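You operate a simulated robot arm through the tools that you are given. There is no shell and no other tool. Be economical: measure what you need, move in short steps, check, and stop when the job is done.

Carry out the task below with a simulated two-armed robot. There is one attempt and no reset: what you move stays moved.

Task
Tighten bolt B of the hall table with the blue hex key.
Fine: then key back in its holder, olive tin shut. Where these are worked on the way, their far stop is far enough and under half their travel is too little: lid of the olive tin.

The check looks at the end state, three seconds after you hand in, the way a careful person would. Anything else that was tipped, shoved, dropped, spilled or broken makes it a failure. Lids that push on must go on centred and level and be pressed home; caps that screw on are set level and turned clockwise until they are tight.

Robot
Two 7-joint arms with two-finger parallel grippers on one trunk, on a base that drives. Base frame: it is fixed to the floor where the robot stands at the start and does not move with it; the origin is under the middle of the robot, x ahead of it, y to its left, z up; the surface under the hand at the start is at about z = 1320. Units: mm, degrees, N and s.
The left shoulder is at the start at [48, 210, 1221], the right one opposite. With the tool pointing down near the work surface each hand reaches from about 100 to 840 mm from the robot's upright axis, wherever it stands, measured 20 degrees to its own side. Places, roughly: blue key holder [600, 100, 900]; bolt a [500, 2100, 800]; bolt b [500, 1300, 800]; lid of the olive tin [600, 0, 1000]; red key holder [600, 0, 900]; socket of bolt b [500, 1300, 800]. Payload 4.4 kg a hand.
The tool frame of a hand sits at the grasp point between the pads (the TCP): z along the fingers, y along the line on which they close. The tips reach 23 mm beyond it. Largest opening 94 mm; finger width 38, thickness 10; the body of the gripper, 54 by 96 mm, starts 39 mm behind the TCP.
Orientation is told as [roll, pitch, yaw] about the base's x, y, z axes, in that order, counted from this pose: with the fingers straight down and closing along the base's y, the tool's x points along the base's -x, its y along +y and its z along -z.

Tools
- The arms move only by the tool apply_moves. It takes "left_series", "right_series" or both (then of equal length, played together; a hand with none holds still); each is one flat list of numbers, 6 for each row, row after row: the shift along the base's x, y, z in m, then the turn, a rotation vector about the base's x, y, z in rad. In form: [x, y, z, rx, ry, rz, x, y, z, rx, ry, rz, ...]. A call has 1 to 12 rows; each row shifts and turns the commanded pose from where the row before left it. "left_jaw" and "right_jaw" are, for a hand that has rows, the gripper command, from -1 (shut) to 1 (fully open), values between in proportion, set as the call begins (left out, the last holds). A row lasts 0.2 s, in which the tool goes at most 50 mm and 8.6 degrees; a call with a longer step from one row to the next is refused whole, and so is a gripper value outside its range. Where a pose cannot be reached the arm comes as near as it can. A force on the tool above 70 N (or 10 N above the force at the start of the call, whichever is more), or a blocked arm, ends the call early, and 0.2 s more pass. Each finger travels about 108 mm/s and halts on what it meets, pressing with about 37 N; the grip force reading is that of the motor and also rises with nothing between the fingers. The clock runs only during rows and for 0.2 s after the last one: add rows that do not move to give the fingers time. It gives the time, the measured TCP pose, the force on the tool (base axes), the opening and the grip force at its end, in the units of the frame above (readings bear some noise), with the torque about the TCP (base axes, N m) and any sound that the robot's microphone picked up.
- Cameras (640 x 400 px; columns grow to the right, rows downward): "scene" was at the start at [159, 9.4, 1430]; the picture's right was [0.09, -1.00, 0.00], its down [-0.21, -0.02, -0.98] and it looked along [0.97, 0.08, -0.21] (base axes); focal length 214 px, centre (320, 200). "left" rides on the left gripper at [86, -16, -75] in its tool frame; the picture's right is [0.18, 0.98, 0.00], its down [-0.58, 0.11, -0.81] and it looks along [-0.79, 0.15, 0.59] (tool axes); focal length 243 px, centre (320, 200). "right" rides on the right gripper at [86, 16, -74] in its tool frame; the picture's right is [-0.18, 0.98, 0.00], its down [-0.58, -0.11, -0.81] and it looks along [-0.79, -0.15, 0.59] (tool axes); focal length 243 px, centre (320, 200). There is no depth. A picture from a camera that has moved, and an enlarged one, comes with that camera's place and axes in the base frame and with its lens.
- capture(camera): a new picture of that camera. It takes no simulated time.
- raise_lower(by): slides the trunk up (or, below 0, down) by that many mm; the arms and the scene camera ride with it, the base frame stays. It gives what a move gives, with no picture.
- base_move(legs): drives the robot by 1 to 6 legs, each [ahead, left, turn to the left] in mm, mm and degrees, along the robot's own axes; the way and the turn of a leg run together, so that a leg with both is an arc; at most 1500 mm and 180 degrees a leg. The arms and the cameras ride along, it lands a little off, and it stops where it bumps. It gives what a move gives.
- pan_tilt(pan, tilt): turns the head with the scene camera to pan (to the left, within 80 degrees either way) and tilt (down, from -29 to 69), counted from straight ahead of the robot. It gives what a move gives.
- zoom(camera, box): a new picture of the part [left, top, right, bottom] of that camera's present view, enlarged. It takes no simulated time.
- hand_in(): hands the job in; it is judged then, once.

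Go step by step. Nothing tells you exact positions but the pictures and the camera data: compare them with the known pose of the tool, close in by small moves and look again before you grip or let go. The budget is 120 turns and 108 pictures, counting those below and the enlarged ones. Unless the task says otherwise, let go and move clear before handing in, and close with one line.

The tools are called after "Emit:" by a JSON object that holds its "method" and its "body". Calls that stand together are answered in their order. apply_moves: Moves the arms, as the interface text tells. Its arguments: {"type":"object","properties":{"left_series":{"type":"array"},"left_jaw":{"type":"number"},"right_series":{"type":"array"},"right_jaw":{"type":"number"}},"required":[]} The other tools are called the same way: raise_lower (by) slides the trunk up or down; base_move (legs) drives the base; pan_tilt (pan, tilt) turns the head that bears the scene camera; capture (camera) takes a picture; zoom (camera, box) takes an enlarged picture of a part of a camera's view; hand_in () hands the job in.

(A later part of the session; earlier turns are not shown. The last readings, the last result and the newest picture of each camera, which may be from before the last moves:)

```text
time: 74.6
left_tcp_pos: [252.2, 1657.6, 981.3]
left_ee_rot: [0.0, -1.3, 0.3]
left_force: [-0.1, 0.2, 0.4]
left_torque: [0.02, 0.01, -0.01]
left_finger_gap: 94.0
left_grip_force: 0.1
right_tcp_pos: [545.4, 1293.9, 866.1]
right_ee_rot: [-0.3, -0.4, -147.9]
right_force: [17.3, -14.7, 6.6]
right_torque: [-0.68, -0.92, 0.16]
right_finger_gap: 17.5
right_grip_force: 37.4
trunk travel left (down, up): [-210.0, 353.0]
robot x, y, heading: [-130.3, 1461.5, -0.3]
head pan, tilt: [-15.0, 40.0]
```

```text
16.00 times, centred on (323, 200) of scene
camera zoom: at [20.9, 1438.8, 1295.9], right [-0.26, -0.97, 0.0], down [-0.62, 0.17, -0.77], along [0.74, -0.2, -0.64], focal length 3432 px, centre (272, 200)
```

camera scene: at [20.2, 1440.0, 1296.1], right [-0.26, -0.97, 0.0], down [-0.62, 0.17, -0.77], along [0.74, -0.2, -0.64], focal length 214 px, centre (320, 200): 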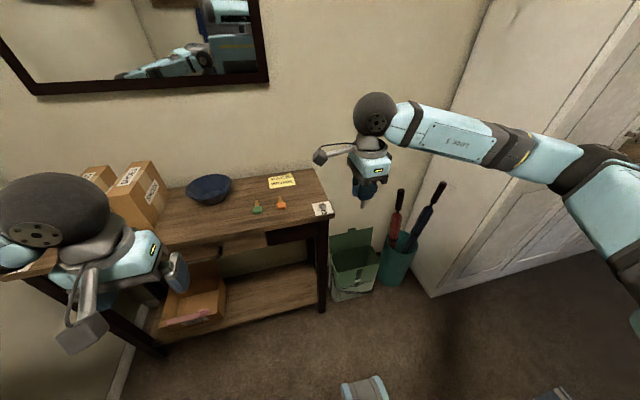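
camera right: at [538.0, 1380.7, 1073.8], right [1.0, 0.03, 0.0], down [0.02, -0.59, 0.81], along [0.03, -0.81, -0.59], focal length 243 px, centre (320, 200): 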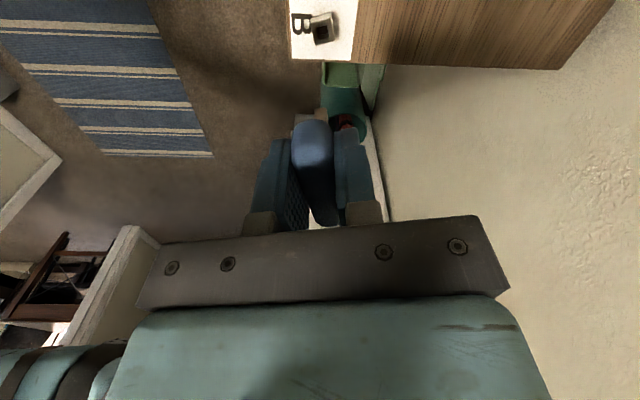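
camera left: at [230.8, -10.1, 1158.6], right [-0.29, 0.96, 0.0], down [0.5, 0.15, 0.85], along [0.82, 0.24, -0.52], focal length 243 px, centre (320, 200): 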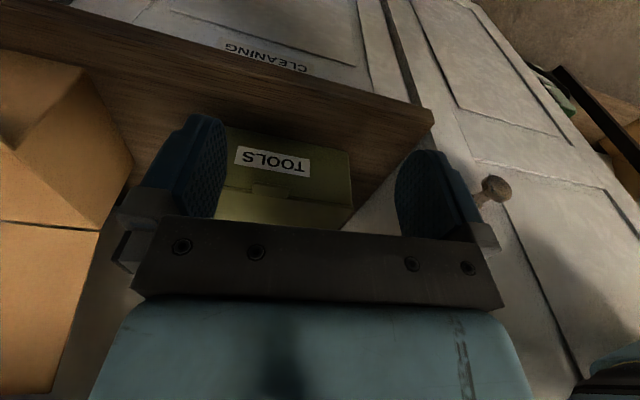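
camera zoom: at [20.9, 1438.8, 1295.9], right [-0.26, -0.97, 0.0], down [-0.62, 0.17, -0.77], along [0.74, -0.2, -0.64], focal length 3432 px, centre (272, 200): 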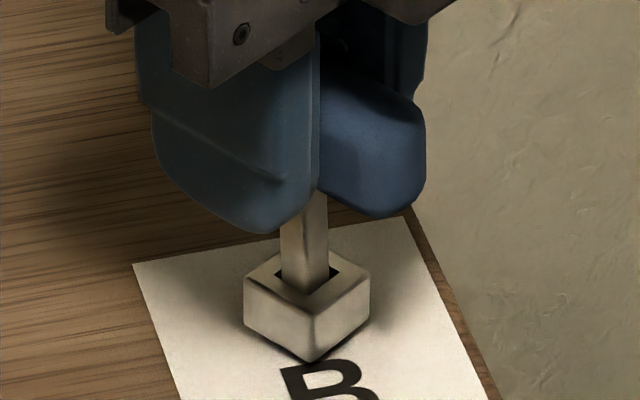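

Still turning freely. Continuing clockwise.

Emit:
{"method": "apply_moves", "body": {"right_series": [0.001, -0.001, 0, 0, 0, 0, 0, 0, 0, 0, 0, -0.1, 0, 0, 0, 0, 0, -0.1, 0, 0, 0, 0, 0, -0.1, 0, 0, 0, 0, 0, -0.1, 0, 0, 0, 0, 0, -0.1, 0, 0, 0, 0, 0, 0]}}

Emit:
{"method": "zoom", "body": {"camera": "scene", "box": [308, 190, 338, 210]}}

```text
time: 76.2
left_tcp_pos: [254.1, 1656.1, 982.1]
left_ee_rot: [0.1, -1.1, 0.2]
left_force: [-0.4, 0.0, -0.6]
left_torque: [0.0, 0.01, 0.02]
left_finger_gap: 94.0
left_grip_force: 0.0
right_tcp_pos: [547.6, 1291.6, 865.5]
right_ee_rot: [-0.2, -0.3, -176.6]
right_force: [23.8, -22.7, 7.7]
right_torque: [-1.01, -1.28, 0.14]
right_finger_gap: 17.5
right_grip_force: 37.2
trunk travel left (down, up): [-210.0, 353.0]
robot x, y, heading: [-132.0, 1462.5, -0.0]
head pan, tilt: [-15.0, 40.0]
```

```text
16.00 times, centred on (323, 200) of scene
camera zoom: at [21.5, 1438.2, 1295.9], right [-0.26, -0.97, 0.0], down [-0.62, 0.17, -0.77], along [0.74, -0.2, -0.64], focal length 3432 px, centre (272, 200)
```

zoom: 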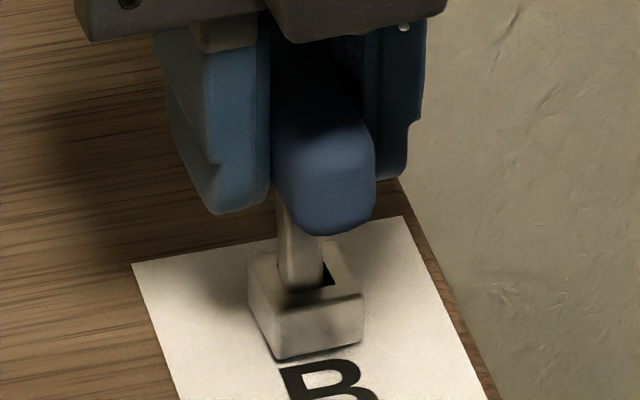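

Rotation is ~100° so far with low torque about z. I'll relieve the lateral load more and continue clockwise.

Emit:
{"method": "apply_moves", "body": {"right_series": [0.0015, -0.0015, 0, 0, 0, 0, 0, 0, 0, 0, 0, -0.1, 0, 0, 0, 0, 0, -0.1, 0, 0, 0, 0, 0, -0.1, 0, -0.001, 0, 0, 0, -0.1, 0, 0, 0, 0, 0, 0]}}

Emit:
{"method": "zoom", "body": {"camera": "scene", "box": [308, 190, 338, 210]}}

```text
time: 77.6
left_tcp_pos: [252.9, 1657.5, 982.5]
left_ee_rot: [0.1, -1.1, 0.1]
left_force: [-0.6, -0.6, 0.8]
left_torque: [0.0, 0.01, 0.05]
left_finger_gap: 94.1
left_grip_force: 0.0
right_tcp_pos: [549.0, 1288.2, 865.6]
right_ee_rot: [-0.2, -0.4, 160.5]
right_force: [17.8, -24.1, 0.7]
right_torque: [-1.2, -0.95, 0.27]
right_finger_gap: 17.7
right_grip_force: 37.0
trunk travel left (down, up): [-210.0, 353.0]
robot x, y, heading: [-132.1, 1461.1, -0.3]
head pan, tilt: [-15.0, 40.0]
```

```text
16.00 times, centred on (323, 200) of scene
camera zoom: at [21.4, 1437.8, 1295.8], right [-0.26, -0.97, 0.0], down [-0.62, 0.17, -0.76], along [0.74, -0.2, -0.64], focal length 3432 px, centre (272, 200)
```

zoom: 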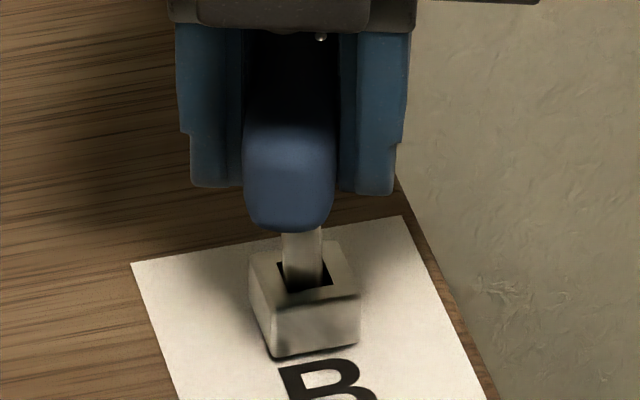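

The bolt seems to have stopped moving while the torque rises, so it may be reaching tightness. Turning a bit more to confirm.

Emit:
{"method": "apply_moves", "body": {"right_series": [0.001, -0.0015, 0, 0, 0, 0, 0, 0, 0, 0, 0, -0.1, 0, 0, 0, 0, 0, -0.1, 0, 0, 0, 0, 0, 0]}}

Emit:
{"method": "zoom", "body": {"camera": "scene", "box": [308, 190, 338, 210]}}

```text
time: 78.6
left_tcp_pos: [250.9, 1656.5, 982.9]
left_ee_rot: [0.1, -1.1, 0.3]
left_force: [-0.2, 0.0, 0.5]
left_torque: [0.03, 0.01, 0.01]
left_finger_gap: 94.2
left_grip_force: 0.0
right_tcp_pos: [547.9, 1287.2, 865.8]
right_ee_rot: [-0.2, -0.6, 149.1]
right_force: [-1.1, -24.9, -1.4]
right_torque: [-0.94, -0.21, 0.33]
right_finger_gap: 17.5
right_grip_force: 36.4
trunk travel left (down, up): [-210.0, 353.0]
robot x, y, heading: [-126.0, 1462.4, -0.2]
head pan, tilt: [-15.0, 40.0]
```

```text
16.00 times, centred on (323, 200) of scene
camera zoom: at [20.0, 1437.6, 1296.0], right [-0.26, -0.96, 0.0], down [-0.62, 0.17, -0.77], along [0.74, -0.2, -0.64], focal length 3432 px, centre (272, 200)
```

zoom: 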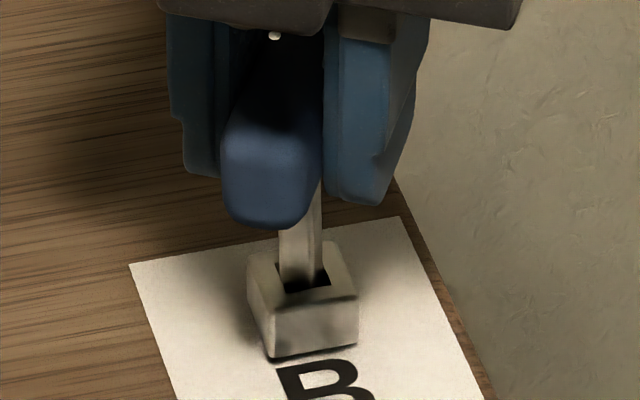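

The bolt has rotated ~108° and now barely follows; torque is 0.33 N·m and rising. One more push to check that it is truly tight.

Emit:
{"method": "apply_moves", "body": {"right_series": [0, -0.001, 0, 0, 0, -0.1, 0, 0, 0, 0, 0, -0.1, 0, 0, 0, 0, 0, -0.1, 0, 0, 0, 0, 0, 0]}}

Emit:
{"method": "zoom", "body": {"camera": "scene", "box": [308, 190, 338, 210]}}

Emit:
{"method": "zoom", "body": {"camera": "right", "box": [260, 70, 380, 145]}}

```text
time: 79.6
left_tcp_pos: [250.1, 1657.1, 983.1]
left_ee_rot: [0.1, -1.3, 0.2]
left_force: [-0.7, -0.3, -0.2]
left_torque: [0.0, 0.0, 0.0]
left_finger_gap: 93.9
left_grip_force: 0.1
right_tcp_pos: [546.8, 1286.9, 866.5]
right_ee_rot: [-0.2, -0.5, 131.8]
right_force: [-17.5, -27.2, -4.8]
right_torque: [-0.86, 0.33, 0.09]
right_finger_gap: 17.7
right_grip_force: 37.4
trunk travel left (down, up): [-210.0, 353.0]
robot x, y, heading: [-130.8, 1462.4, -0.0]
head pan, tilt: [-15.0, 40.0]
```

```text
16.00 times, centred on (323, 200) of scene
camera zoom: at [19.0, 1437.3, 1296.1], right [-0.26, -0.96, 0.0], down [-0.62, 0.17, -0.77], along [0.74, -0.2, -0.64], focal length 3432 px, centre (272, 200)
```

zoom: 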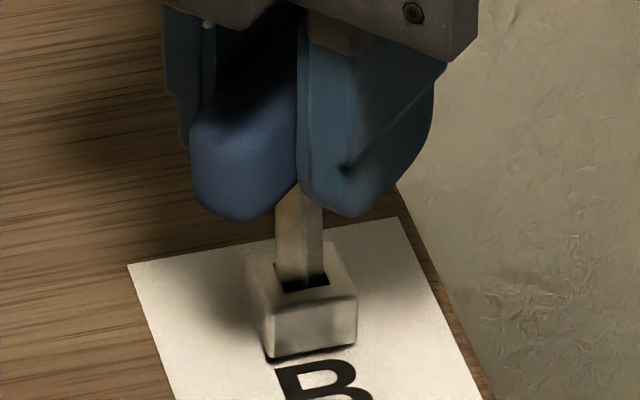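

```text
5.33 times, centred on (320, 108) of right
camera zoom: at [592.6, 1211.9, 940.2], right [-0.85, -0.52, 0.0], down [-0.3, 0.5, 0.81], along [-0.42, 0.69, -0.58], focal length 1294 px, centre (320, 693)
```

zoom: 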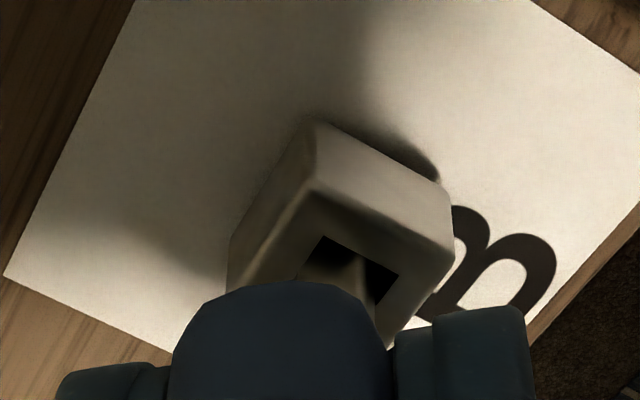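

The shaft axis works out to be ~4.7 mm off the TCP along the bar, with the bolt axis at ≈[543.3, 1290]. The bolt stopped near −92° while the key lagged, suggesting it's tight. I'll turn back to realign and retest with a path about the true axis.

Emit:
{"method": "apply_moves", "body": {"right_series": [0.0002, 0.0005, 0, 0, 0, 0.125, 0.0002, 0.0005, 0, 0, 0, 0.125, 0.0002, 0.0005, 0, 0, 0, 0.125, 0.0003, 0.0006, 0, 0, 0, 0.125, 0.0003, 0.0006, 0, 0, 0, 0.125, 0.0002, 0.0006, 0, 0, 0, 0.125, 0, 0, 0, 0, 0, 0]}}

Emit:
{"method": "zoom", "body": {"camera": "scene", "box": [308, 190, 338, 210]}}

Emit:
{"method": "zoom", "body": {"camera": "right", "box": [260, 70, 380, 145]}}

```text
time: 81.2
left_tcp_pos: [250.1, 1657.0, 983.3]
left_ee_rot: [0.1, -1.3, 0.2]
left_force: [-0.5, -0.6, -0.5]
left_torque: [0.01, 0.0, 0.01]
left_finger_gap: 94.1
left_grip_force: 0.1
right_tcp_pos: [548.7, 1289.0, 867.0]
right_ee_rot: [-0.4, -0.4, 175.1]
right_force: [-27.0, -27.1, -2.3]
right_torque: [-0.81, 1.32, 0.05]
right_finger_gap: 17.5
right_grip_force: 37.0
trunk travel left (down, up): [-210.0, 353.0]
robot x, y, heading: [-131.3, 1460.6, -0.2]
head pan, tilt: [-15.0, 40.0]
```

```text
16.00 times, centred on (323, 200) of scene
camera zoom: at [18.0, 1437.4, 1296.3], right [-0.26, -0.97, 0.0], down [-0.62, 0.17, -0.77], along [0.74, -0.2, -0.64], focal length 3432 px, centre (272, 200)
```

zoom: 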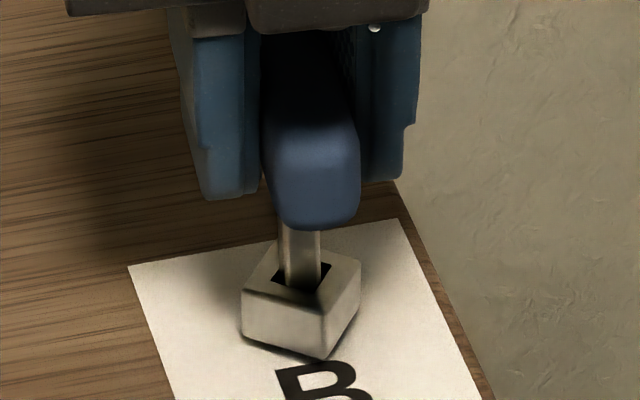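

```text
5.33 times, centred on (320, 108) of right
camera zoom: at [632.6, 1267.2, 941.2], right [-0.27, -0.96, 0.0], down [-0.56, 0.16, 0.81], along [-0.78, 0.22, -0.59], focal length 1294 px, centre (320, 693)
```

zoom: 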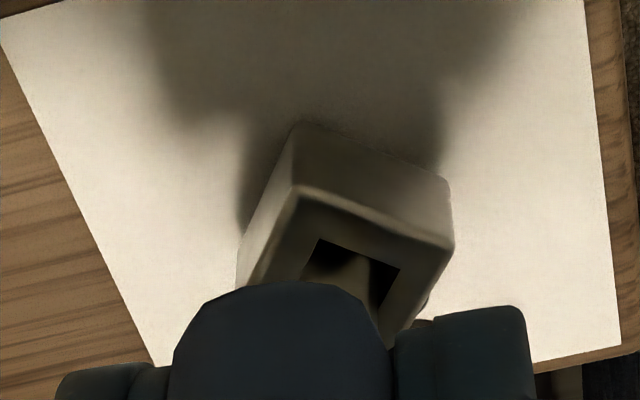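

Turning back dragged the bolt back too: the key had slipped to a different facet in the loose socket. I'll lift the key out, realign it to the bolt accurately and tighten again about the true axis.

Emit:
{"method": "apply_moves", "body": {"right_series": [-0.002, -0.002, 0.0, 0, 0, 0, 0, 0, 0.01, 0, 0, 0, 0, 0, 0.015, 0, 0, 0, 0, 0, 0.02, 0, 0, 0, 0, 0, 0, 0, 0, 0]}}

Emit:
{"method": "zoom", "body": {"camera": "scene", "box": [308, 182, 344, 206]}}

Emit:
{"method": "zoom", "body": {"camera": "right", "box": [260, 60, 380, 135]}}

```text
time: 82.4
left_tcp_pos: [250.0, 1658.3, 982.1]
left_ee_rot: [0.0, -1.3, 0.2]
left_force: [0.5, 0.4, 0.1]
left_torque: [-0.01, -0.01, -0.02]
left_finger_gap: 93.9
left_grip_force: 0.0
right_tcp_pos: [548.0, 1290.2, 912.2]
right_ee_rot: [-0.2, -0.2, 175.0]
right_force: [0.0, 0.1, -0.9]
right_torque: [0.05, 0.01, 0.03]
right_finger_gap: 17.3
right_grip_force: 37.2
trunk travel left (down, up): [-210.0, 353.0]
robot x, y, heading: [-128.2, 1463.5, 0.1]
head pan, tilt: [-15.0, 40.0]
```

```text
16.00 times, centred on (326, 194) of scene
camera zoom: at [19.6, 1440.2, 1296.3], right [-0.26, -0.97, 0.0], down [-0.62, 0.17, -0.77], along [0.74, -0.2, -0.64], focal length 3432 px, centre (224, 296)
```

zoom: 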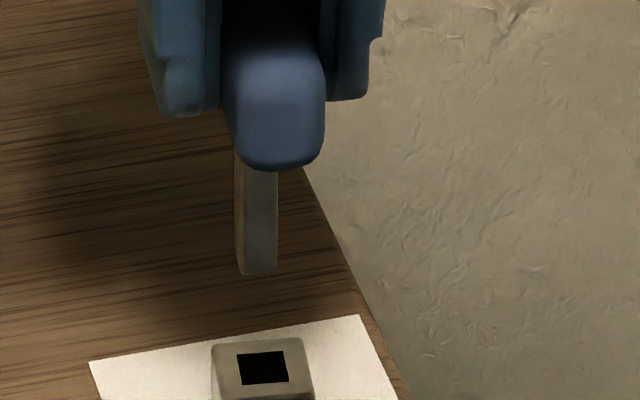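

```text
5.33 times, centred on (320, 98) of right
camera zoom: at [632.4, 1267.5, 986.5], right [-0.27, -0.96, 0.0], down [-0.57, 0.16, 0.81], along [-0.78, 0.22, -0.59], focal length 1294 px, centre (320, 747)
```

zoom: 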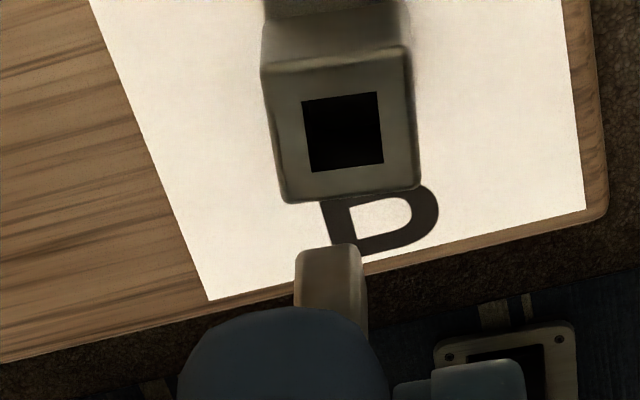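

Lifting let the bolt relax to about −9° (aligned mod 90). I'll rotate the hand back to yaw −9 for a fresh insertion with full clockwise range.

Emit:
{"method": "apply_moves", "body": {"right_series": [0, 0, 0.01, 0, 0, 0.1463, 0, 0, 0, 0, 0, 0.1463, 0, 0, 0, 0, 0, 0.1463, 0, 0, 0, 0, 0, 0.1463, 0, 0, 0, 0, 0, 0.1463, 0, 0, 0, 0, 0, 0.1463, 0, 0, 0, 0, 0, 0.1463, 0, 0, 0, 0, 0, 0.1463, 0, 0, 0, 0, 0, 0.1463, 0, 0, 0, 0, 0, 0.1463, 0, 0, 0, 0, 0, 0.1463, 0, 0, 0, 0, 0, 0.1463]}}

Emit:
{"method": "apply_moves", "body": {"right_series": [-0.0095, 0, 0, 0, 0, 0.1463, 0, 0, 0, 0, 0, 0.1463, 0, 0, 0, 0, 0, 0.1463, 0, 0, 0, 0, 0, 0.1463, 0, 0, 0, 0, 0, 0.1463, 0, 0, 0, 0, 0, 0.1463, 0, 0, 0, 0, 0, 0.1463, 0, 0, 0, 0, 0, 0.1463, 0, 0, 0, 0, 0, 0.1463]}}

Emit:
{"method": "zoom", "body": {"camera": "right", "box": [264, 60, 376, 130]}}

Emit:
{"method": "zoom", "body": {"camera": "scene", "box": [308, 182, 344, 206]}}

```text
time: 85.0
left_tcp_pos: [252.1, 1657.4, 981.7]
left_ee_rot: [0.0, -1.2, 0.2]
left_force: [0.0, -1.2, 0.3]
left_torque: [0.03, -0.01, -0.02]
left_finger_gap: 94.1
left_grip_force: 0.0
right_tcp_pos: [547.1, 1288.9, 921.1]
right_ee_rot: [-0.2, -0.4, -84.4]
right_force: [0.1, 0.4, -1.4]
right_torque: [0.0, 0.0, 0.04]
right_finger_gap: 17.1
right_grip_force: 37.1
trunk travel left (down, up): [-210.0, 353.0]
robot x, y, heading: [-131.7, 1460.4, -0.2]
head pan, tilt: [-15.0, 40.0]
```

```text
time: 87.0
left_tcp_pos: [250.6, 1658.9, 982.6]
left_ee_rot: [0.0, -1.2, 0.2]
left_force: [-0.2, 1.0, 0.2]
left_torque: [0.0, -0.03, 0.0]
left_finger_gap: 94.0
left_grip_force: 0.1
right_tcp_pos: [537.2, 1289.2, 922.0]
right_ee_rot: [-0.3, -0.4, -8.9]
right_force: [-0.1, -0.1, 0.5]
right_torque: [0.03, 0.01, -0.02]
right_finger_gap: 17.4
right_grip_force: 37.6
trunk travel left (down, up): [-210.0, 353.0]
robot x, y, heading: [-128.8, 1462.8, -0.1]
head pan, tilt: [-15.0, 40.0]
```

```text
5.71 times, centred on (320, 95) of right
camera zoom: at [454.7, 1320.8, 996.0], right [0.33, 0.94, 0.0], down [0.55, -0.19, 0.81], along [0.76, -0.27, -0.59], focal length 1386 px, centre (320, 800)
```

zoom: 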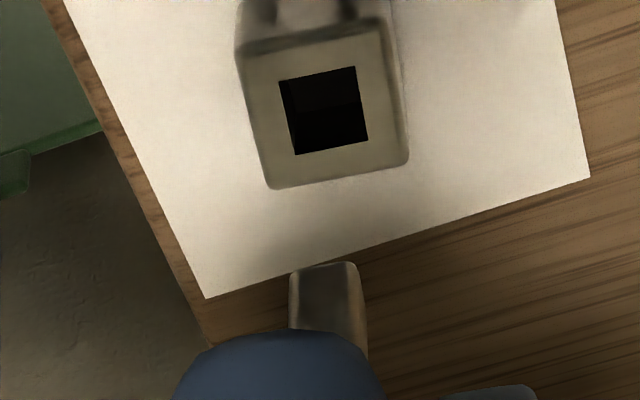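

```text
16.00 times, centred on (326, 194) of scene
camera zoom: at [20.2, 1440.0, 1296.1], right [-0.26, -0.97, 0.0], down [-0.62, 0.17, -0.77], along [0.74, -0.2, -0.64], focal length 3432 px, centre (224, 296)
```

zoom: 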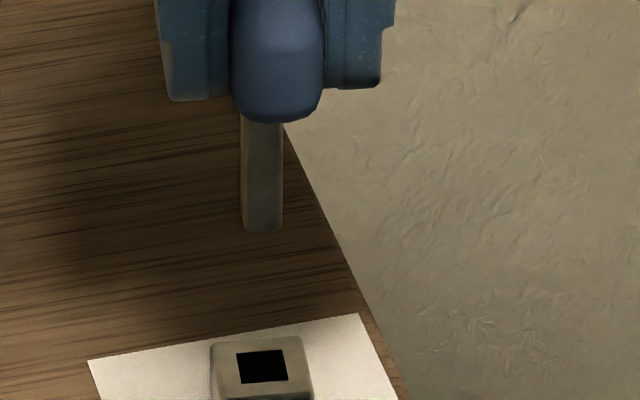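

Alignment now looks right: same yaw, axis within 0.5 mm. I'll shift y −0.5 mm and lower until the tip is at the socket mouth, then check.

Emit:
{"method": "apply_moves", "body": {"right_series": [0, -0.0005, -0.014, 0, 0, 0, 0, 0, -0.014, 0, 0, 0, 0, 0, -0.01, 0, 0, 0, 0, 0, 0, 0, 0, 0]}}

Emit:
{"method": "zoom", "body": {"camera": "right", "box": [288, 75, 352, 115]}}

Emit:
{"method": "zoom", "body": {"camera": "scene", "box": [308, 188, 338, 208]}}

```text
time: 88.0
left_tcp_pos: [252.9, 1658.7, 982.8]
left_ee_rot: [0.0, -1.2, 0.2]
left_force: [0.1, -0.9, 0.5]
left_torque: [0.03, -0.02, 0.0]
left_finger_gap: 94.3
left_grip_force: 0.1
right_tcp_pos: [539.7, 1289.7, 883.5]
right_ee_rot: [-0.2, -0.4, -9.0]
right_force: [-0.3, -0.2, -0.8]
right_torque: [0.01, 0.02, 0.02]
right_finger_gap: 17.3
right_grip_force: 37.0
trunk travel left (down, up): [-210.0, 353.0]
robot x, y, heading: [-133.2, 1462.7, -0.4]
head pan, tilt: [-15.0, 40.0]
```

```text
10.00 times, centred on (320, 95) of right
camera zoom: at [455.0, 1320.1, 957.6], right [0.34, 0.94, 0.0], down [0.55, -0.2, 0.81], along [0.76, -0.27, -0.59], focal length 2426 px, centre (320, 1250)
```

zoom: 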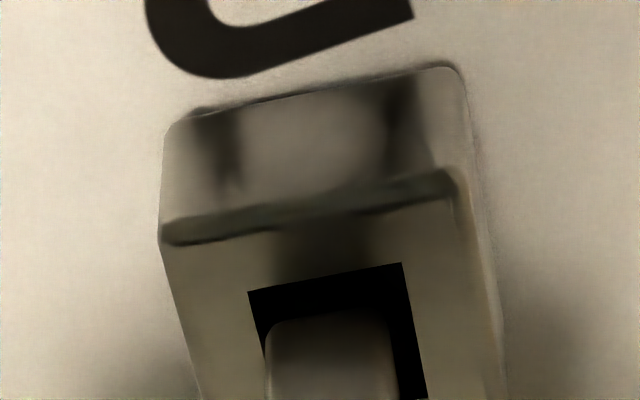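

```text
16.00 times, centred on (323, 198) of scene
camera zoom: at [20.1, 1440.0, 1296.1], right [-0.26, -0.97, 0.0], down [-0.62, 0.17, -0.77], along [0.74, -0.2, -0.64], focal length 3432 px, centre (272, 232)
```

zoom: 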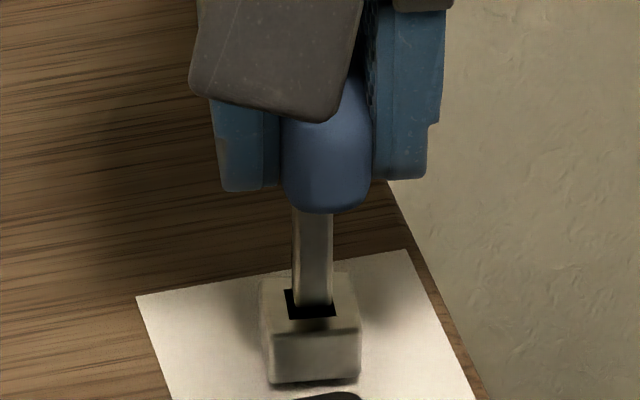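

Centred on the mouth. Lowering into the socket.

Emit:
{"method": "apply_moves", "body": {"right_series": [0, 0, -0.005, 0, 0, 0, 0, 0, -0.005, 0, 0, 0, 0, 0, -0.005, 0, 0, 0, 0, 0, -0.003, 0, 0, 0, 0, 0, 0, 0, 0, 0]}}

Emit:
{"method": "zoom", "body": {"camera": "scene", "box": [308, 188, 338, 208]}}

```text
time: 89.2
left_tcp_pos: [248.4, 1658.4, 984.0]
left_ee_rot: [-0.1, -1.4, 0.2]
left_force: [0.2, -0.4, -0.1]
left_torque: [-0.01, 0.02, 0.02]
left_finger_gap: 94.1
left_grip_force: 0.0
right_tcp_pos: [537.3, 1288.0, 871.2]
right_ee_rot: [-0.1, -0.8, -9.1]
right_force: [3.0, -3.8, 32.4]
right_torque: [-0.3, -0.41, -0.04]
right_finger_gap: 17.1
right_grip_force: 37.3
trunk travel left (down, up): [-210.0, 353.0]
robot x, y, heading: [-130.9, 1459.8, -0.3]
head pan, tilt: [-15.0, 40.0]
```

```text
16.00 times, centred on (323, 198) of scene
camera zoom: at [16.9, 1440.5, 1297.0], right [-0.26, -0.97, 0.0], down [-0.62, 0.17, -0.77], along [0.74, -0.2, -0.64], focal length 3432 px, centre (272, 232)
```

zoom: 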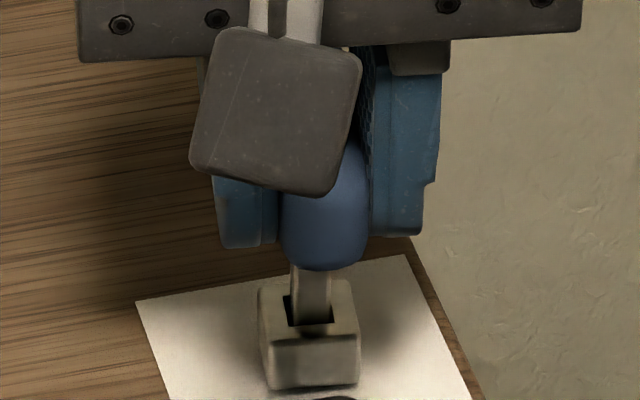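

Seated with 32 N. I'll ease the load slightly and turn clockwise along an arc about the true shaft axis.

Emit:
{"method": "apply_moves", "body": {"right_series": [0, 0, 0.0015, 0, 0, 0, 0.00016, 0.00044, 0, 0, 0, -0.1, 0.00016, 0.00044, 0, 0, 0, -0.1, 0.00016, 0.00044, 0, 0, 0, -0.1, 0.00016, 0.00044, 0, 0, 0, -0.1, 0.00032, 0.00034, 0, 0, 0, -0.1, 0.00032, 0.00034, 0, 0, 0, -0.1, 0.00032, 0.00034, 0, 0, 0, -0.1, 0.00032, 0.00034, 0, 0, 0, -0.1, 0, 0, 0, 0, 0, 0]}}

Emit:
{"method": "zoom", "body": {"camera": "scene", "box": [308, 188, 338, 208]}}

```text
time: 91.4
left_tcp_pos: [249.8, 1658.9, 983.7]
left_ee_rot: [-0.2, -1.4, 0.3]
left_force: [0.1, 0.3, -0.2]
left_torque: [0.02, 0.02, 0.03]
left_finger_gap: 94.2
left_grip_force: 0.0
right_tcp_pos: [538.8, 1292.6, 870.7]
right_ee_rot: [0.0, -0.4, -55.0]
right_force: [6.2, 0.9, 31.7]
right_torque: [-0.12, -0.43, 0.01]
right_finger_gap: 17.1
right_grip_force: 36.9
trunk travel left (down, up): [-210.0, 353.0]
robot x, y, heading: [-131.4, 1461.0, -0.0]
head pan, tilt: [-15.0, 40.0]
```

```text
16.00 times, centred on (323, 198) of scene
camera zoom: at [17.1, 1440.9, 1296.6], right [-0.26, -0.97, 0.0], down [-0.62, 0.17, -0.77], along [0.74, -0.2, -0.64], focal length 3432 px, centre (272, 232)
```

zoom: 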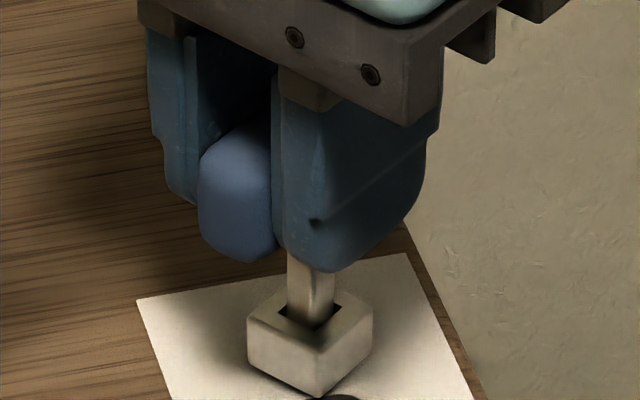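

The bolt follows nicely (about −50°) with low side forces. Continuing the arc to about −101°.

Emit:
{"method": "apply_moves", "body": {"right_series": [0.00043, 0.00019, 0, 0, 0, -0.1, 0.00043, 0.00019, 0, 0, 0, -0.1, 0.00043, 0.00019, 0, 0, 0, -0.1, 0.00043, 0.00019, 0, 0, 0, -0.1, 0.00047, 0, 0, 0, 0, -0.1, 0.00047, 0, 0, 0, 0, -0.1, 0, 0, 0, 0, 0, 0]}}

Emit:
{"method": "zoom", "body": {"camera": "scene", "box": [308, 188, 338, 208]}}

```text
time: 93.0
left_tcp_pos: [249.1, 1658.4, 983.2]
left_ee_rot: [0.0, -1.4, 0.2]
left_force: [-0.7, 0.1, -0.1]
left_torque: [-0.03, -0.01, 0.0]
left_finger_gap: 93.9
left_grip_force: 0.0
right_tcp_pos: [542.2, 1294.7, 869.4]
right_ee_rot: [0.0, -0.5, -89.2]
right_force: [6.5, 9.5, 28.2]
right_torque: [0.43, -0.38, 0.06]
right_finger_gap: 17.3
right_grip_force: 37.4
trunk travel left (down, up): [-210.0, 353.0]
robot x, y, heading: [-131.3, 1459.3, -0.2]
head pan, tilt: [-15.0, 40.0]
```

```text
16.00 times, centred on (323, 198) of scene
camera zoom: at [17.5, 1441.7, 1296.6], right [-0.26, -0.97, 0.0], down [-0.62, 0.17, -0.77], along [0.74, -0.2, -0.64], focal length 3432 px, centre (272, 232)
```

zoom: 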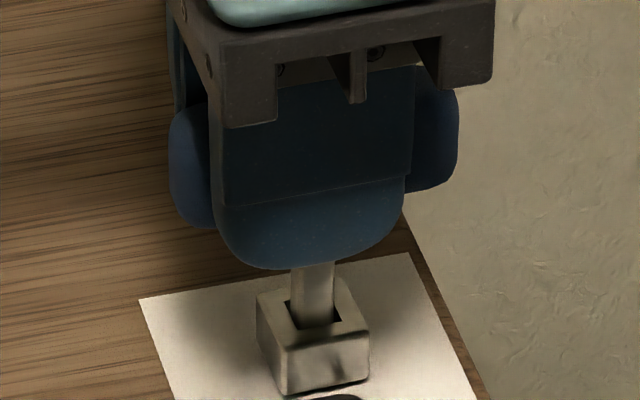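

The bolt is at about −87° with little lag. Now turning on slowly to find the stop.

Emit:
{"method": "apply_moves", "body": {"right_series": [0.0004, 0.0002, 0, 0, 0, -0.1, 0.0004, 0, 0, 0, 0, -0.1, 0.0004, 0, 0, 0, 0, -0.1, 0, 0, 0, 0, 0, 0]}}

Emit:
{"method": "zoom", "body": {"camera": "scene", "box": [308, 188, 338, 208]}}

```text
time: 94.0
left_tcp_pos: [250.6, 1658.9, 981.9]
left_ee_rot: [-0.1, -1.2, 0.2]
left_force: [0.8, -0.4, -0.1]
left_torque: [0.02, 0.0, 0.02]
left_finger_gap: 94.1
left_grip_force: 0.0
right_tcp_pos: [543.4, 1293.2, 868.4]
right_ee_rot: [0.0, -0.4, -106.5]
right_force: [16.5, 8.5, 25.7]
right_torque: [0.42, -0.83, 0.16]
right_finger_gap: 17.3
right_grip_force: 36.5
trunk travel left (down, up): [-210.0, 353.0]
robot x, y, heading: [-132.9, 1461.6, -0.3]
head pan, tilt: [-15.0, 40.0]
```

```text
16.00 times, centred on (323, 198) of scene
camera zoom: at [18.7, 1441.5, 1296.4], right [-0.26, -0.97, 0.0], down [-0.62, 0.17, -0.77], along [0.74, -0.2, -0.64], focal length 3432 px, centre (272, 232)
```

zoom: 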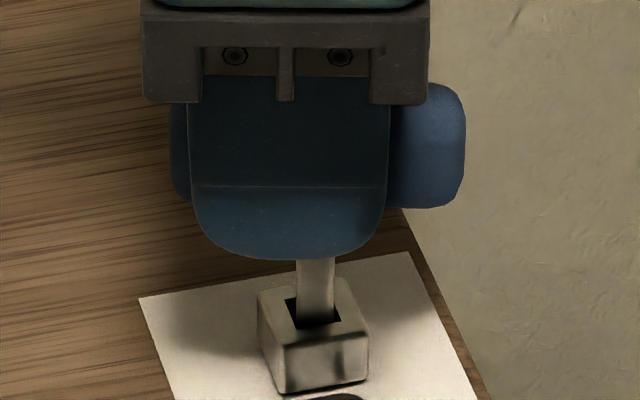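

The bolt stays near −90° again as the key advances: same stop as before. I'll press on ~10° to load it firmly without slipping over.

Emit:
{"method": "apply_moves", "body": {"right_series": [0.0008, 0, 0, 0, 0, -0.06, 0.0006, 0, 0, 0, 0, -0.06, 0.0004, 0, 0, 0, 0, -0.06, 0, 0, 0, 0, 0, 0, 0, 0, 0, 0, 0, 0]}}

Emit:
{"method": "zoom", "body": {"camera": "scene", "box": [308, 188, 338, 208]}}

```text
time: 95.2
left_tcp_pos: [249.5, 1659.1, 982.9]
left_ee_rot: [0.0, -1.4, 0.2]
left_force: [0.0, -0.5, -0.7]
left_torque: [0.01, 0.02, 0.01]
left_finger_gap: 93.6
left_grip_force: 0.0
right_tcp_pos: [543.4, 1293.2, 869.1]
right_ee_rot: [-0.1, -0.3, -116.9]
right_force: [13.1, 4.0, 27.0]
right_torque: [0.21, -0.52, 0.15]
right_finger_gap: 17.1
right_grip_force: 37.1
trunk travel left (down, up): [-210.0, 353.0]
robot x, y, heading: [-133.2, 1462.6, -0.1]
head pan, tilt: [-15.0, 40.0]
```

```text
16.00 times, centred on (323, 198) of scene
camera zoom: at [18.3, 1441.0, 1296.4], right [-0.26, -0.97, 0.0], down [-0.62, 0.17, -0.77], along [0.74, -0.2, -0.64], focal length 3432 px, centre (272, 232)
```

zoom: 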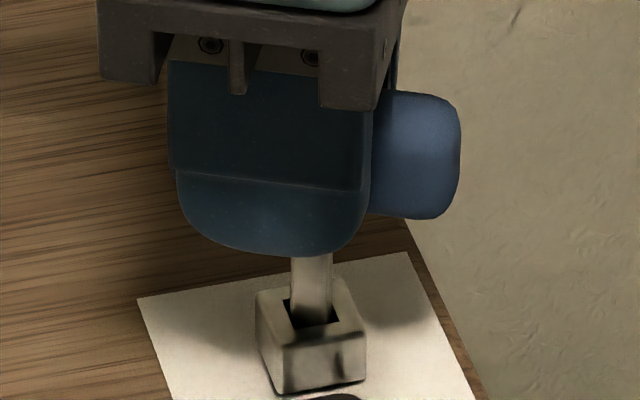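

Emit:
{"method": "apply_moves", "body": {"right_series": [0.0004, -0.0001, 0, 0, 0, -0.06, 0.0004, -0.0001, 0, 0, 0, -0.06, 0, 0, 0, 0, 0, 0, 0, 0, 0, 0, 0, 0]}}

Emit:
{"method": "zoom", "body": {"camera": "scene", "box": [308, 188, 338, 208]}}

Emit:
{"method": "zoom", "body": {"camera": "right", "box": [280, 75, 360, 125]}}

```text
time: 96.2
left_tcp_pos: [249.5, 1658.3, 982.2]
left_ee_rot: [-0.1, -1.3, 0.2]
left_force: [-0.7, -0.9, -0.5]
left_torque: [-0.02, 0.0, 0.01]
left_finger_gap: 94.0
left_grip_force: 0.1
right_tcp_pos: [544.7, 1292.4, 869.8]
right_ee_rot: [0.1, -0.3, -123.7]
right_force: [18.3, 1.2, 26.4]
right_torque: [0.23, -0.57, 0.25]
right_finger_gap: 17.2
right_grip_force: 36.9
trunk travel left (down, up): [-210.0, 353.0]
robot x, y, heading: [-130.9, 1461.4, -0.4]
head pan, tilt: [-15.0, 40.0]
```

```text
16.00 times, centred on (323, 198) of scene
camera zoom: at [18.9, 1440.8, 1296.4], right [-0.26, -0.97, 0.0], down [-0.62, 0.17, -0.77], along [0.74, -0.2, -0.64], focal length 3432 px, centre (272, 232)
```

zoom: 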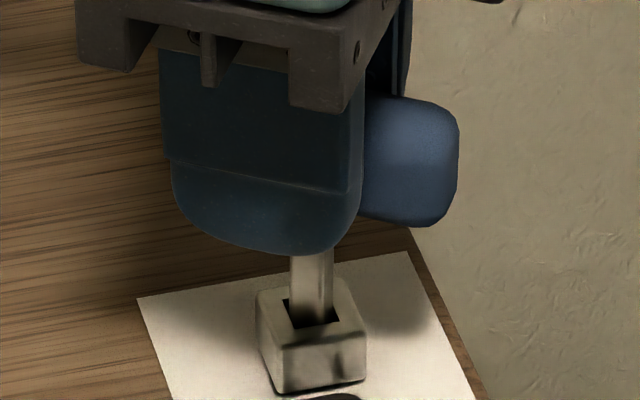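

```text
8.00 times, centred on (320, 100) of right
camera zoom: at [607.0, 1357.5, 943.4], right [0.72, -0.7, 0.0], down [-0.41, -0.42, 0.81], along [-0.56, -0.58, -0.59], focal length 1941 px, centre (320, 1000)
```

zoom: 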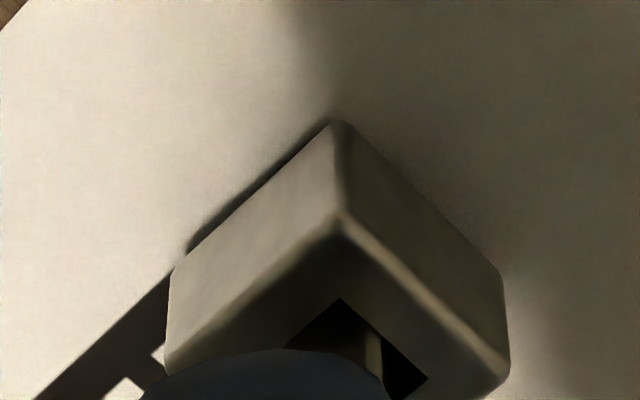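

The bolt sits hard at its stop (~105° of turn) with torque now 0.25 N·m. I'll add a final nudge and then lift straight up while still loaded clockwise so the bolt isn't dragged back.

Emit:
{"method": "apply_moves", "body": {"right_series": [0.0008, -0.0001, 0, 0, 0, -0.04, 0, 0, 0, 0, 0, 0, 0, 0, 0, 0, 0, 0]}}

Emit:
{"method": "apply_moves", "body": {"right_series": [0, 0, 0.008, 0, 0, 0, 0, 0, 0.012, 0, 0, 0, 0, 0, 0.02, 0, 0, 0, 0, 0, 0.02, 0, 0, 0]}}

Emit:
{"method": "zoom", "body": {"camera": "scene", "box": [300, 182, 345, 212]}}

Emit:
{"method": "zoom", "body": {"camera": "right", "box": [240, 50, 400, 150]}}

```text
time: 97.0
left_tcp_pos: [250.3, 1658.7, 983.2]
left_ee_rot: [-0.2, -1.2, 0.2]
left_force: [-0.8, 0.8, 0.0]
left_torque: [-0.01, -0.01, -0.02]
left_finger_gap: 94.0
left_grip_force: 0.0
right_tcp_pos: [545.9, 1293.0, 869.1]
right_ee_rot: [0.0, -0.3, -126.0]
right_force: [14.2, -2.1, 27.8]
right_torque: [-0.51, -0.21, 0.2]
right_finger_gap: 17.3
right_grip_force: 37.2
trunk travel left (down, up): [-210.0, 353.0]
robot x, y, heading: [-130.6, 1457.2, -0.2]
head pan, tilt: [-15.0, 40.0]
```

```text
time: 98.0
left_tcp_pos: [249.7, 1657.8, 982.7]
left_ee_rot: [0.0, -1.2, 0.1]
left_force: [0.0, -0.7, 0.2]
left_torque: [-0.01, 0.02, 0.02]
left_finger_gap: 93.8
left_grip_force: 0.1
right_tcp_pos: [546.7, 1294.6, 931.0]
right_ee_rot: [-0.1, -0.1, -125.9]
right_force: [-0.1, -0.9, -0.3]
right_torque: [0.02, 0.02, 0.0]
right_finger_gap: 0.0
right_grip_force: 36.8
trunk travel left (down, up): [-210.0, 353.0]
robot x, y, heading: [-131.3, 1463.9, -0.1]
head pan, tilt: [-15.0, 40.0]
```

```text
13.33 times, centred on (322, 197) of scene
camera zoom: at [19.5, 1440.2, 1296.9], right [-0.26, -0.97, 0.0], down [-0.62, 0.17, -0.77], along [0.74, -0.2, -0.64], focal length 2860 px, centre (287, 240)
```

zoom: 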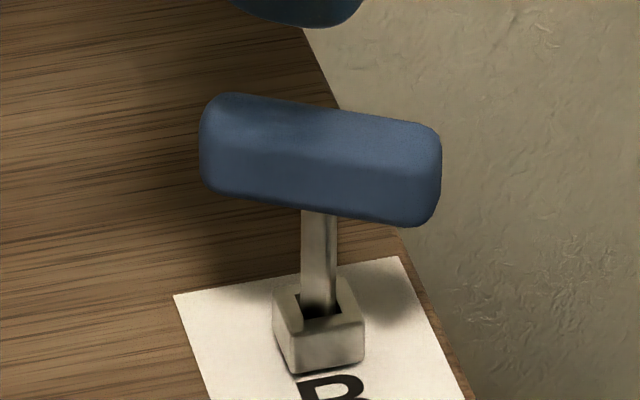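

```text
4.00 times, centred on (320, 100) of right
camera zoom: at [610.3, 1355.3, 1005.3], right [0.69, -0.73, 0.0], down [-0.43, -0.4, 0.81], along [-0.59, -0.56, -0.59], focal length 970 px, centre (320, 600)
```

zoom: 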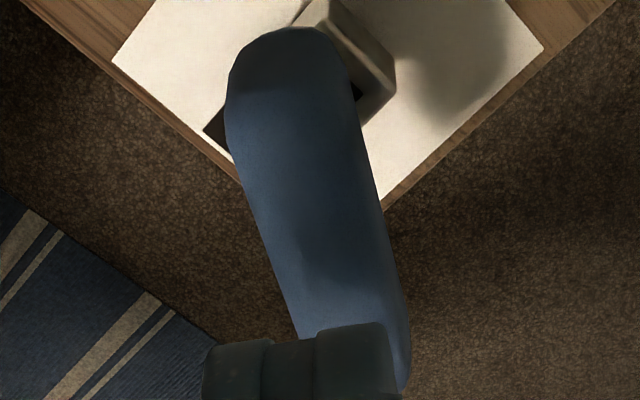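

The key stayed in the socket and slid out of my fingers; the bolt itself still reads at its stop (~−87°). I'll open, realign with the bar (yaw ≈ −123) and regrip deeper.

Emit:
{"method": "apply_moves", "body": {"right_series": [-0.0015, -0.003, 0, 0, 0, 0.052, 0, 0, 0, 0, 0, 0, 0, 0, 0, 0, 0, 0], "right_jaw": 0}}

Emit:
{"method": "capture", "body": {"camera": "right"}}

Emit:
{"method": "zoom", "body": {"camera": "scene", "box": [300, 172, 348, 204]}}

```text
time: 98.8
left_tcp_pos: [250.3, 1657.9, 983.0]
left_ee_rot: [0.0, -1.1, 0.2]
left_force: [-0.3, -0.1, 0.0]
left_torque: [-0.01, 0.03, 0.0]
left_finger_gap: 93.9
left_grip_force: 0.0
right_tcp_pos: [544.4, 1290.8, 927.8]
right_ee_rot: [-0.3, -0.3, -122.9]
right_force: [-0.1, 0.4, 1.3]
right_torque: [0.01, -0.03, -0.03]
right_finger_gap: 46.9
right_grip_force: 0.0
trunk travel left (down, up): [-210.0, 353.0]
robot x, y, heading: [-131.2, 1463.8, -0.2]
head pan, tilt: [-15.0, 40.0]
```

```text
18 pictures are left
camera right: at [606.0, 1355.5, 1001.8], right [0.72, -0.69, 0.0], down [-0.4, -0.43, 0.81], along [-0.56, -0.59, -0.59], focal length 243 px, centre (320, 200)
```

right: 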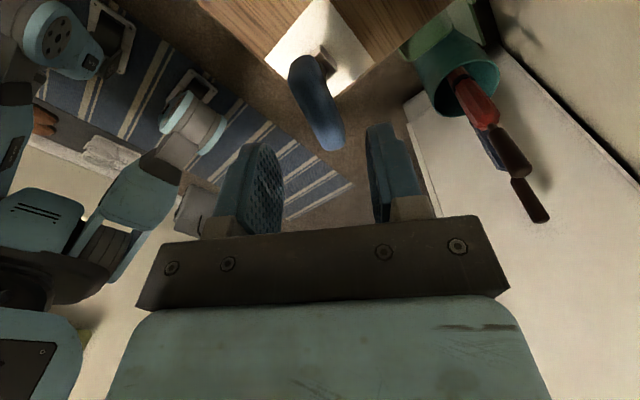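

```text
12.50 times, centred on (324, 188) of scene
camera zoom: at [20.0, 1440.0, 1296.1], right [-0.26, -0.97, 0.0], down [-0.62, 0.17, -0.77], along [0.74, -0.2, -0.64], focal length 2681 px, centre (270, 350)
```

zoom: 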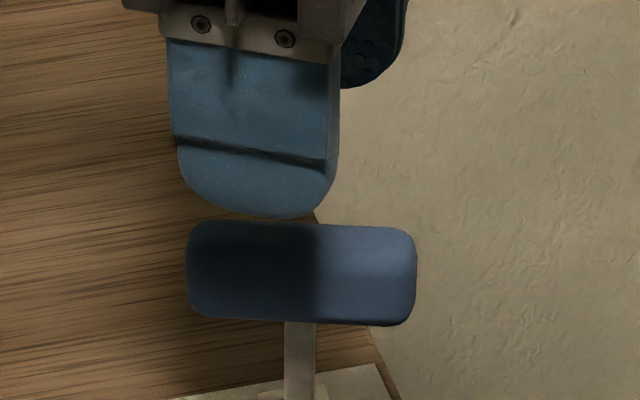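

The key has relaxed freely in the socket (bar now at about 69°, centre ≈[543, 1291, 866]). I'll turn +12°, descend and regrip it squarely.

Emit:
{"method": "apply_moves", "body": {"right_series": [-0.001, 0, 0, 0, 0, 0.105, 0, 0, 0, 0, 0, 0.105, 0, 0, -0.03, 0, 0, 0, 0, 0, -0.02, 0, 0, 0, 0, 0, -0.015, 0, 0, 0]}}

Emit:
{"method": "zoom", "body": {"camera": "scene", "box": [300, 172, 348, 204]}}

```text
time: 100.0
left_tcp_pos: [251.4, 1658.1, 982.7]
left_ee_rot: [0.0, -1.2, 0.2]
left_force: [0.4, 0.1, -0.6]
left_torque: [0.01, 0.01, -0.03]
left_finger_gap: 94.4
left_grip_force: 0.1
right_tcp_pos: [545.0, 1287.9, 862.1]
right_ee_rot: [-0.2, -0.3, -110.9]
right_force: [-0.1, 0.3, 0.5]
right_torque: [0.01, -0.01, 0.01]
right_finger_gap: 47.1
right_grip_force: 0.1
trunk travel left (down, up): [-210.0, 353.0]
robot x, y, heading: [-129.2, 1461.3, -0.4]
head pan, tilt: [-15.0, 40.0]
```

```text
12.50 times, centred on (324, 188) of scene
camera zoom: at [20.4, 1439.8, 1296.1], right [-0.26, -0.97, 0.0], down [-0.62, 0.17, -0.77], along [0.74, -0.2, -0.64], focal length 2681 px, centre (270, 350)
```

zoom: 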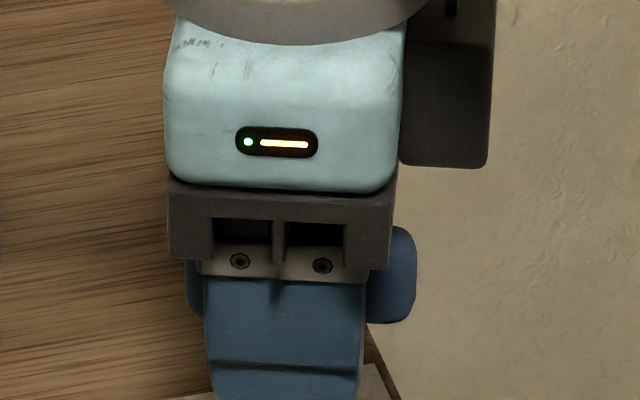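

The bar is straddled with the same along-bar offset as before (~4–5 mm), which keeps my calibration. Closing, then lifting gently.

Emit:
{"method": "apply_moves", "body": {"right_series": [0, 0, 0, 0, 0, 0, 0, 0, 0, 0, 0, 0, 0, 0, 0, 0, 0, 0], "right_jaw": -1}}

Emit:
{"method": "apply_moves", "body": {"right_series": [0, 0, 0.004, 0, 0, 0, 0, 0, 0.006, 0, 0, 0, 0, 0, 0.01, 0, 0, 0, 0, 0, 0.02, 0, 0, 0, 0, 0, 0.02, 0, 0, 0]}}

Emit:
{"method": "zoom", "body": {"camera": "scene", "box": [300, 174, 348, 206]}}

```text
time: 100.8
left_tcp_pos: [251.4, 1660.0, 982.5]
left_ee_rot: [0.0, -1.2, 0.1]
left_force: [0.3, 0.4, -0.6]
left_torque: [0.0, 0.01, 0.0]
left_finger_gap: 94.1
left_grip_force: 0.1
right_tcp_pos: [544.3, 1289.0, 863.5]
right_ee_rot: [-0.2, -0.4, -110.9]
right_force: [-3.0, 3.1, 0.4]
right_torque: [0.13, 0.11, 0.07]
right_finger_gap: 17.2
right_grip_force: 36.7
trunk travel left (down, up): [-210.0, 353.0]
robot x, y, heading: [-133.2, 1460.0, -0.1]
head pan, tilt: [-15.0, 40.0]
```

```text
time: 102.0
left_tcp_pos: [251.2, 1658.3, 982.7]
left_ee_rot: [0.0, -1.2, 0.1]
left_force: [0.1, 0.1, 0.2]
left_torque: [-0.01, 0.0, 0.01]
left_finger_gap: 94.1
left_grip_force: 0.1
right_tcp_pos: [545.3, 1290.4, 924.0]
right_ee_rot: [0.0, -0.2, -110.9]
right_force: [-0.5, 0.4, -0.7]
right_torque: [0.01, -0.01, 0.01]
right_finger_gap: 17.6
right_grip_force: 36.9
trunk travel left (down, up): [-210.0, 353.0]
robot x, y, heading: [-126.6, 1461.7, -0.3]
head pan, tilt: [-15.0, 40.0]
```

```text
12.50 times, centred on (324, 190) of scene
camera zoom: at [19.6, 1440.1, 1296.2], right [-0.26, -0.97, 0.0], down [-0.62, 0.17, -0.77], along [0.74, -0.2, -0.64], focal length 2681 px, centre (270, 325)
```

zoom: 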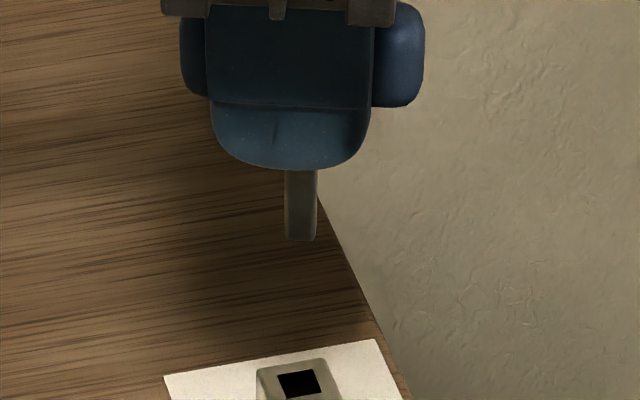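

The key is out upright and the bolt stayed at its stop (≈−89°). Now raising the trunk, retracting the hand and returning to the tin.

Emit:
{"method": "raise_lower", "body": {"by": 130}}

Emit:
{"method": "apply_moves", "body": {"right_series": [-0.035, -0.0096, 0.01, 0, 0, 0.0735, -0.035, -0.0096, 0.02, 0, 0, 0.0735, -0.035, -0.0096, 0.02, 0, 0, 0.0735, -0.035, -0.0096, 0.02, 0, 0, 0.0735, -0.035, -0.0096, 0.01, 0, 0, 0.0735]}}

```text
time: 103.6
left_tcp_pos: [251.5, 1659.3, 1112.4]
left_ee_rot: [0.0, -1.2, 0.2]
left_force: [0.1, -0.1, 0.2]
left_torque: [-0.03, 0.03, 0.02]
left_finger_gap: 93.9
left_grip_force: 0.0
right_tcp_pos: [545.1, 1290.0, 1053.1]
right_ee_rot: [-0.2, -0.4, -110.9]
right_force: [-0.5, 0.1, -1.0]
right_torque: [0.03, 0.01, 0.0]
right_finger_gap: 17.1
right_grip_force: 36.6
trunk travel left (down, up): [-340.0, 223.0]
robot x, y, heading: [-131.2, 1463.2, -0.1]
head pan, tilt: [-15.0, 40.0]
```

```text
time: 104.8
left_tcp_pos: [250.2, 1658.5, 1111.8]
left_ee_rot: [0.0, -1.2, 0.2]
left_force: [0.0, -0.5, 1.0]
left_torque: [0.01, -0.04, 0.0]
left_finger_gap: 94.0
left_grip_force: 0.0
right_tcp_pos: [366.0, 1240.2, 1134.0]
right_ee_rot: [-0.1, -0.4, -89.8]
right_force: [-0.8, -0.5, -0.5]
right_torque: [0.0, 0.0, -0.01]
right_finger_gap: 17.5
right_grip_force: 36.8
trunk travel left (down, up): [-340.0, 223.0]
robot x, y, heading: [-135.0, 1464.8, -0.1]
head pan, tilt: [-15.0, 40.0]
```

Emit:
{"method": "base_move", "body": {"legs": [[-90, 0, 0], [0, -700, 0], [0, -637, 0]]}}

Emit:
{"method": "pan_tilt", "body": {"pan": 0, "tilt": 45}}

Emit:
{"method": "capture", "body": {"camera": "scene"}}

```text
time: 117.8
left_tcp_pos: [151.4, 308.5, 1111.9]
left_ee_rot: [0.0, -1.2, -1.0]
left_force: [-0.5, -0.4, -0.1]
left_torque: [-0.03, 0.0, 0.02]
left_finger_gap: 93.7
left_grip_force: 0.0
right_tcp_pos: [260.0, -111.5, 1132.1]
right_ee_rot: [-0.2, -0.4, -91.1]
right_force: [1.0, -0.5, -0.2]
right_torque: [0.0, -0.02, 0.0]
right_finger_gap: 17.1
right_grip_force: 37.0
trunk travel left (down, up): [-340.0, 223.0]
robot x, y, heading: [-233.0, 119.2, -1.5]
head pan, tilt: [-15.0, 40.0]
```

```text
time: 118.5
left_tcp_pos: [152.5, 307.2, 1111.9]
left_ee_rot: [0.1, -1.3, -1.0]
left_force: [0.0, -0.2, 0.8]
left_torque: [-0.01, 0.03, -0.03]
left_finger_gap: 94.1
left_grip_force: 0.1
right_tcp_pos: [260.1, -112.0, 1132.7]
right_ee_rot: [-0.2, -0.4, -91.0]
right_force: [0.9, 0.4, -0.3]
right_torque: [0.02, 0.0, 0.03]
right_finger_gap: 17.5
right_grip_force: 36.5
trunk travel left (down, up): [-340.0, 223.0]
robot x, y, heading: [-233.9, 117.6, -1.6]
head pan, tilt: [0.0, 45.0]
```

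```text
14 pictures are left
camera scene: at [-84.0, 116.3, 1418.8], right [-0.02, -1.0, 0.0], down [-0.71, 0.02, -0.71], along [0.71, -0.02, -0.71], focal length 214 px, centre (320, 200)
```

scene: 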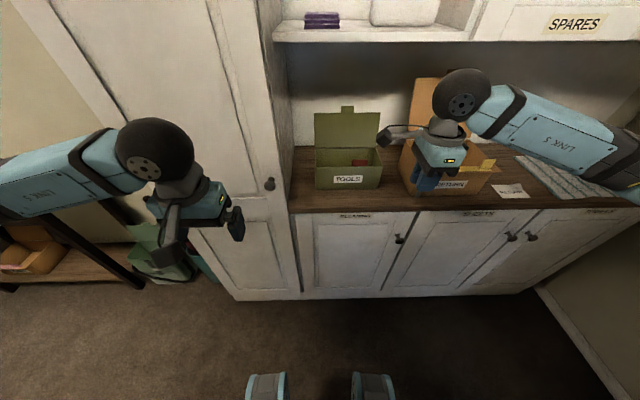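

All as left. Final approach of the base, then I'll bring the key above its holder.

Emit:
{"method": "base_move", "body": {"legs": [[86, 5, 1.5]]}}

```text
time: 119.6
left_tcp_pos: [232.7, 322.0, 1112.0]
left_ee_rot: [0.0, -1.1, 0.5]
left_force: [0.4, -0.2, -0.8]
left_torque: [-0.03, 0.02, 0.02]
left_finger_gap: 94.0
left_grip_force: 0.1
right_tcp_pos: [352.2, -95.6, 1131.9]
right_ee_rot: [-0.2, -0.4, -89.5]
right_force: [0.1, -0.4, -1.1]
right_torque: [-0.02, 0.01, -0.03]
right_finger_gap: 17.3
right_grip_force: 36.9
trunk travel left (down, up): [-340.0, 223.0]
robot x, y, heading: [-144.2, 125.3, 0.3]
head pan, tilt: [0.0, 45.0]
```

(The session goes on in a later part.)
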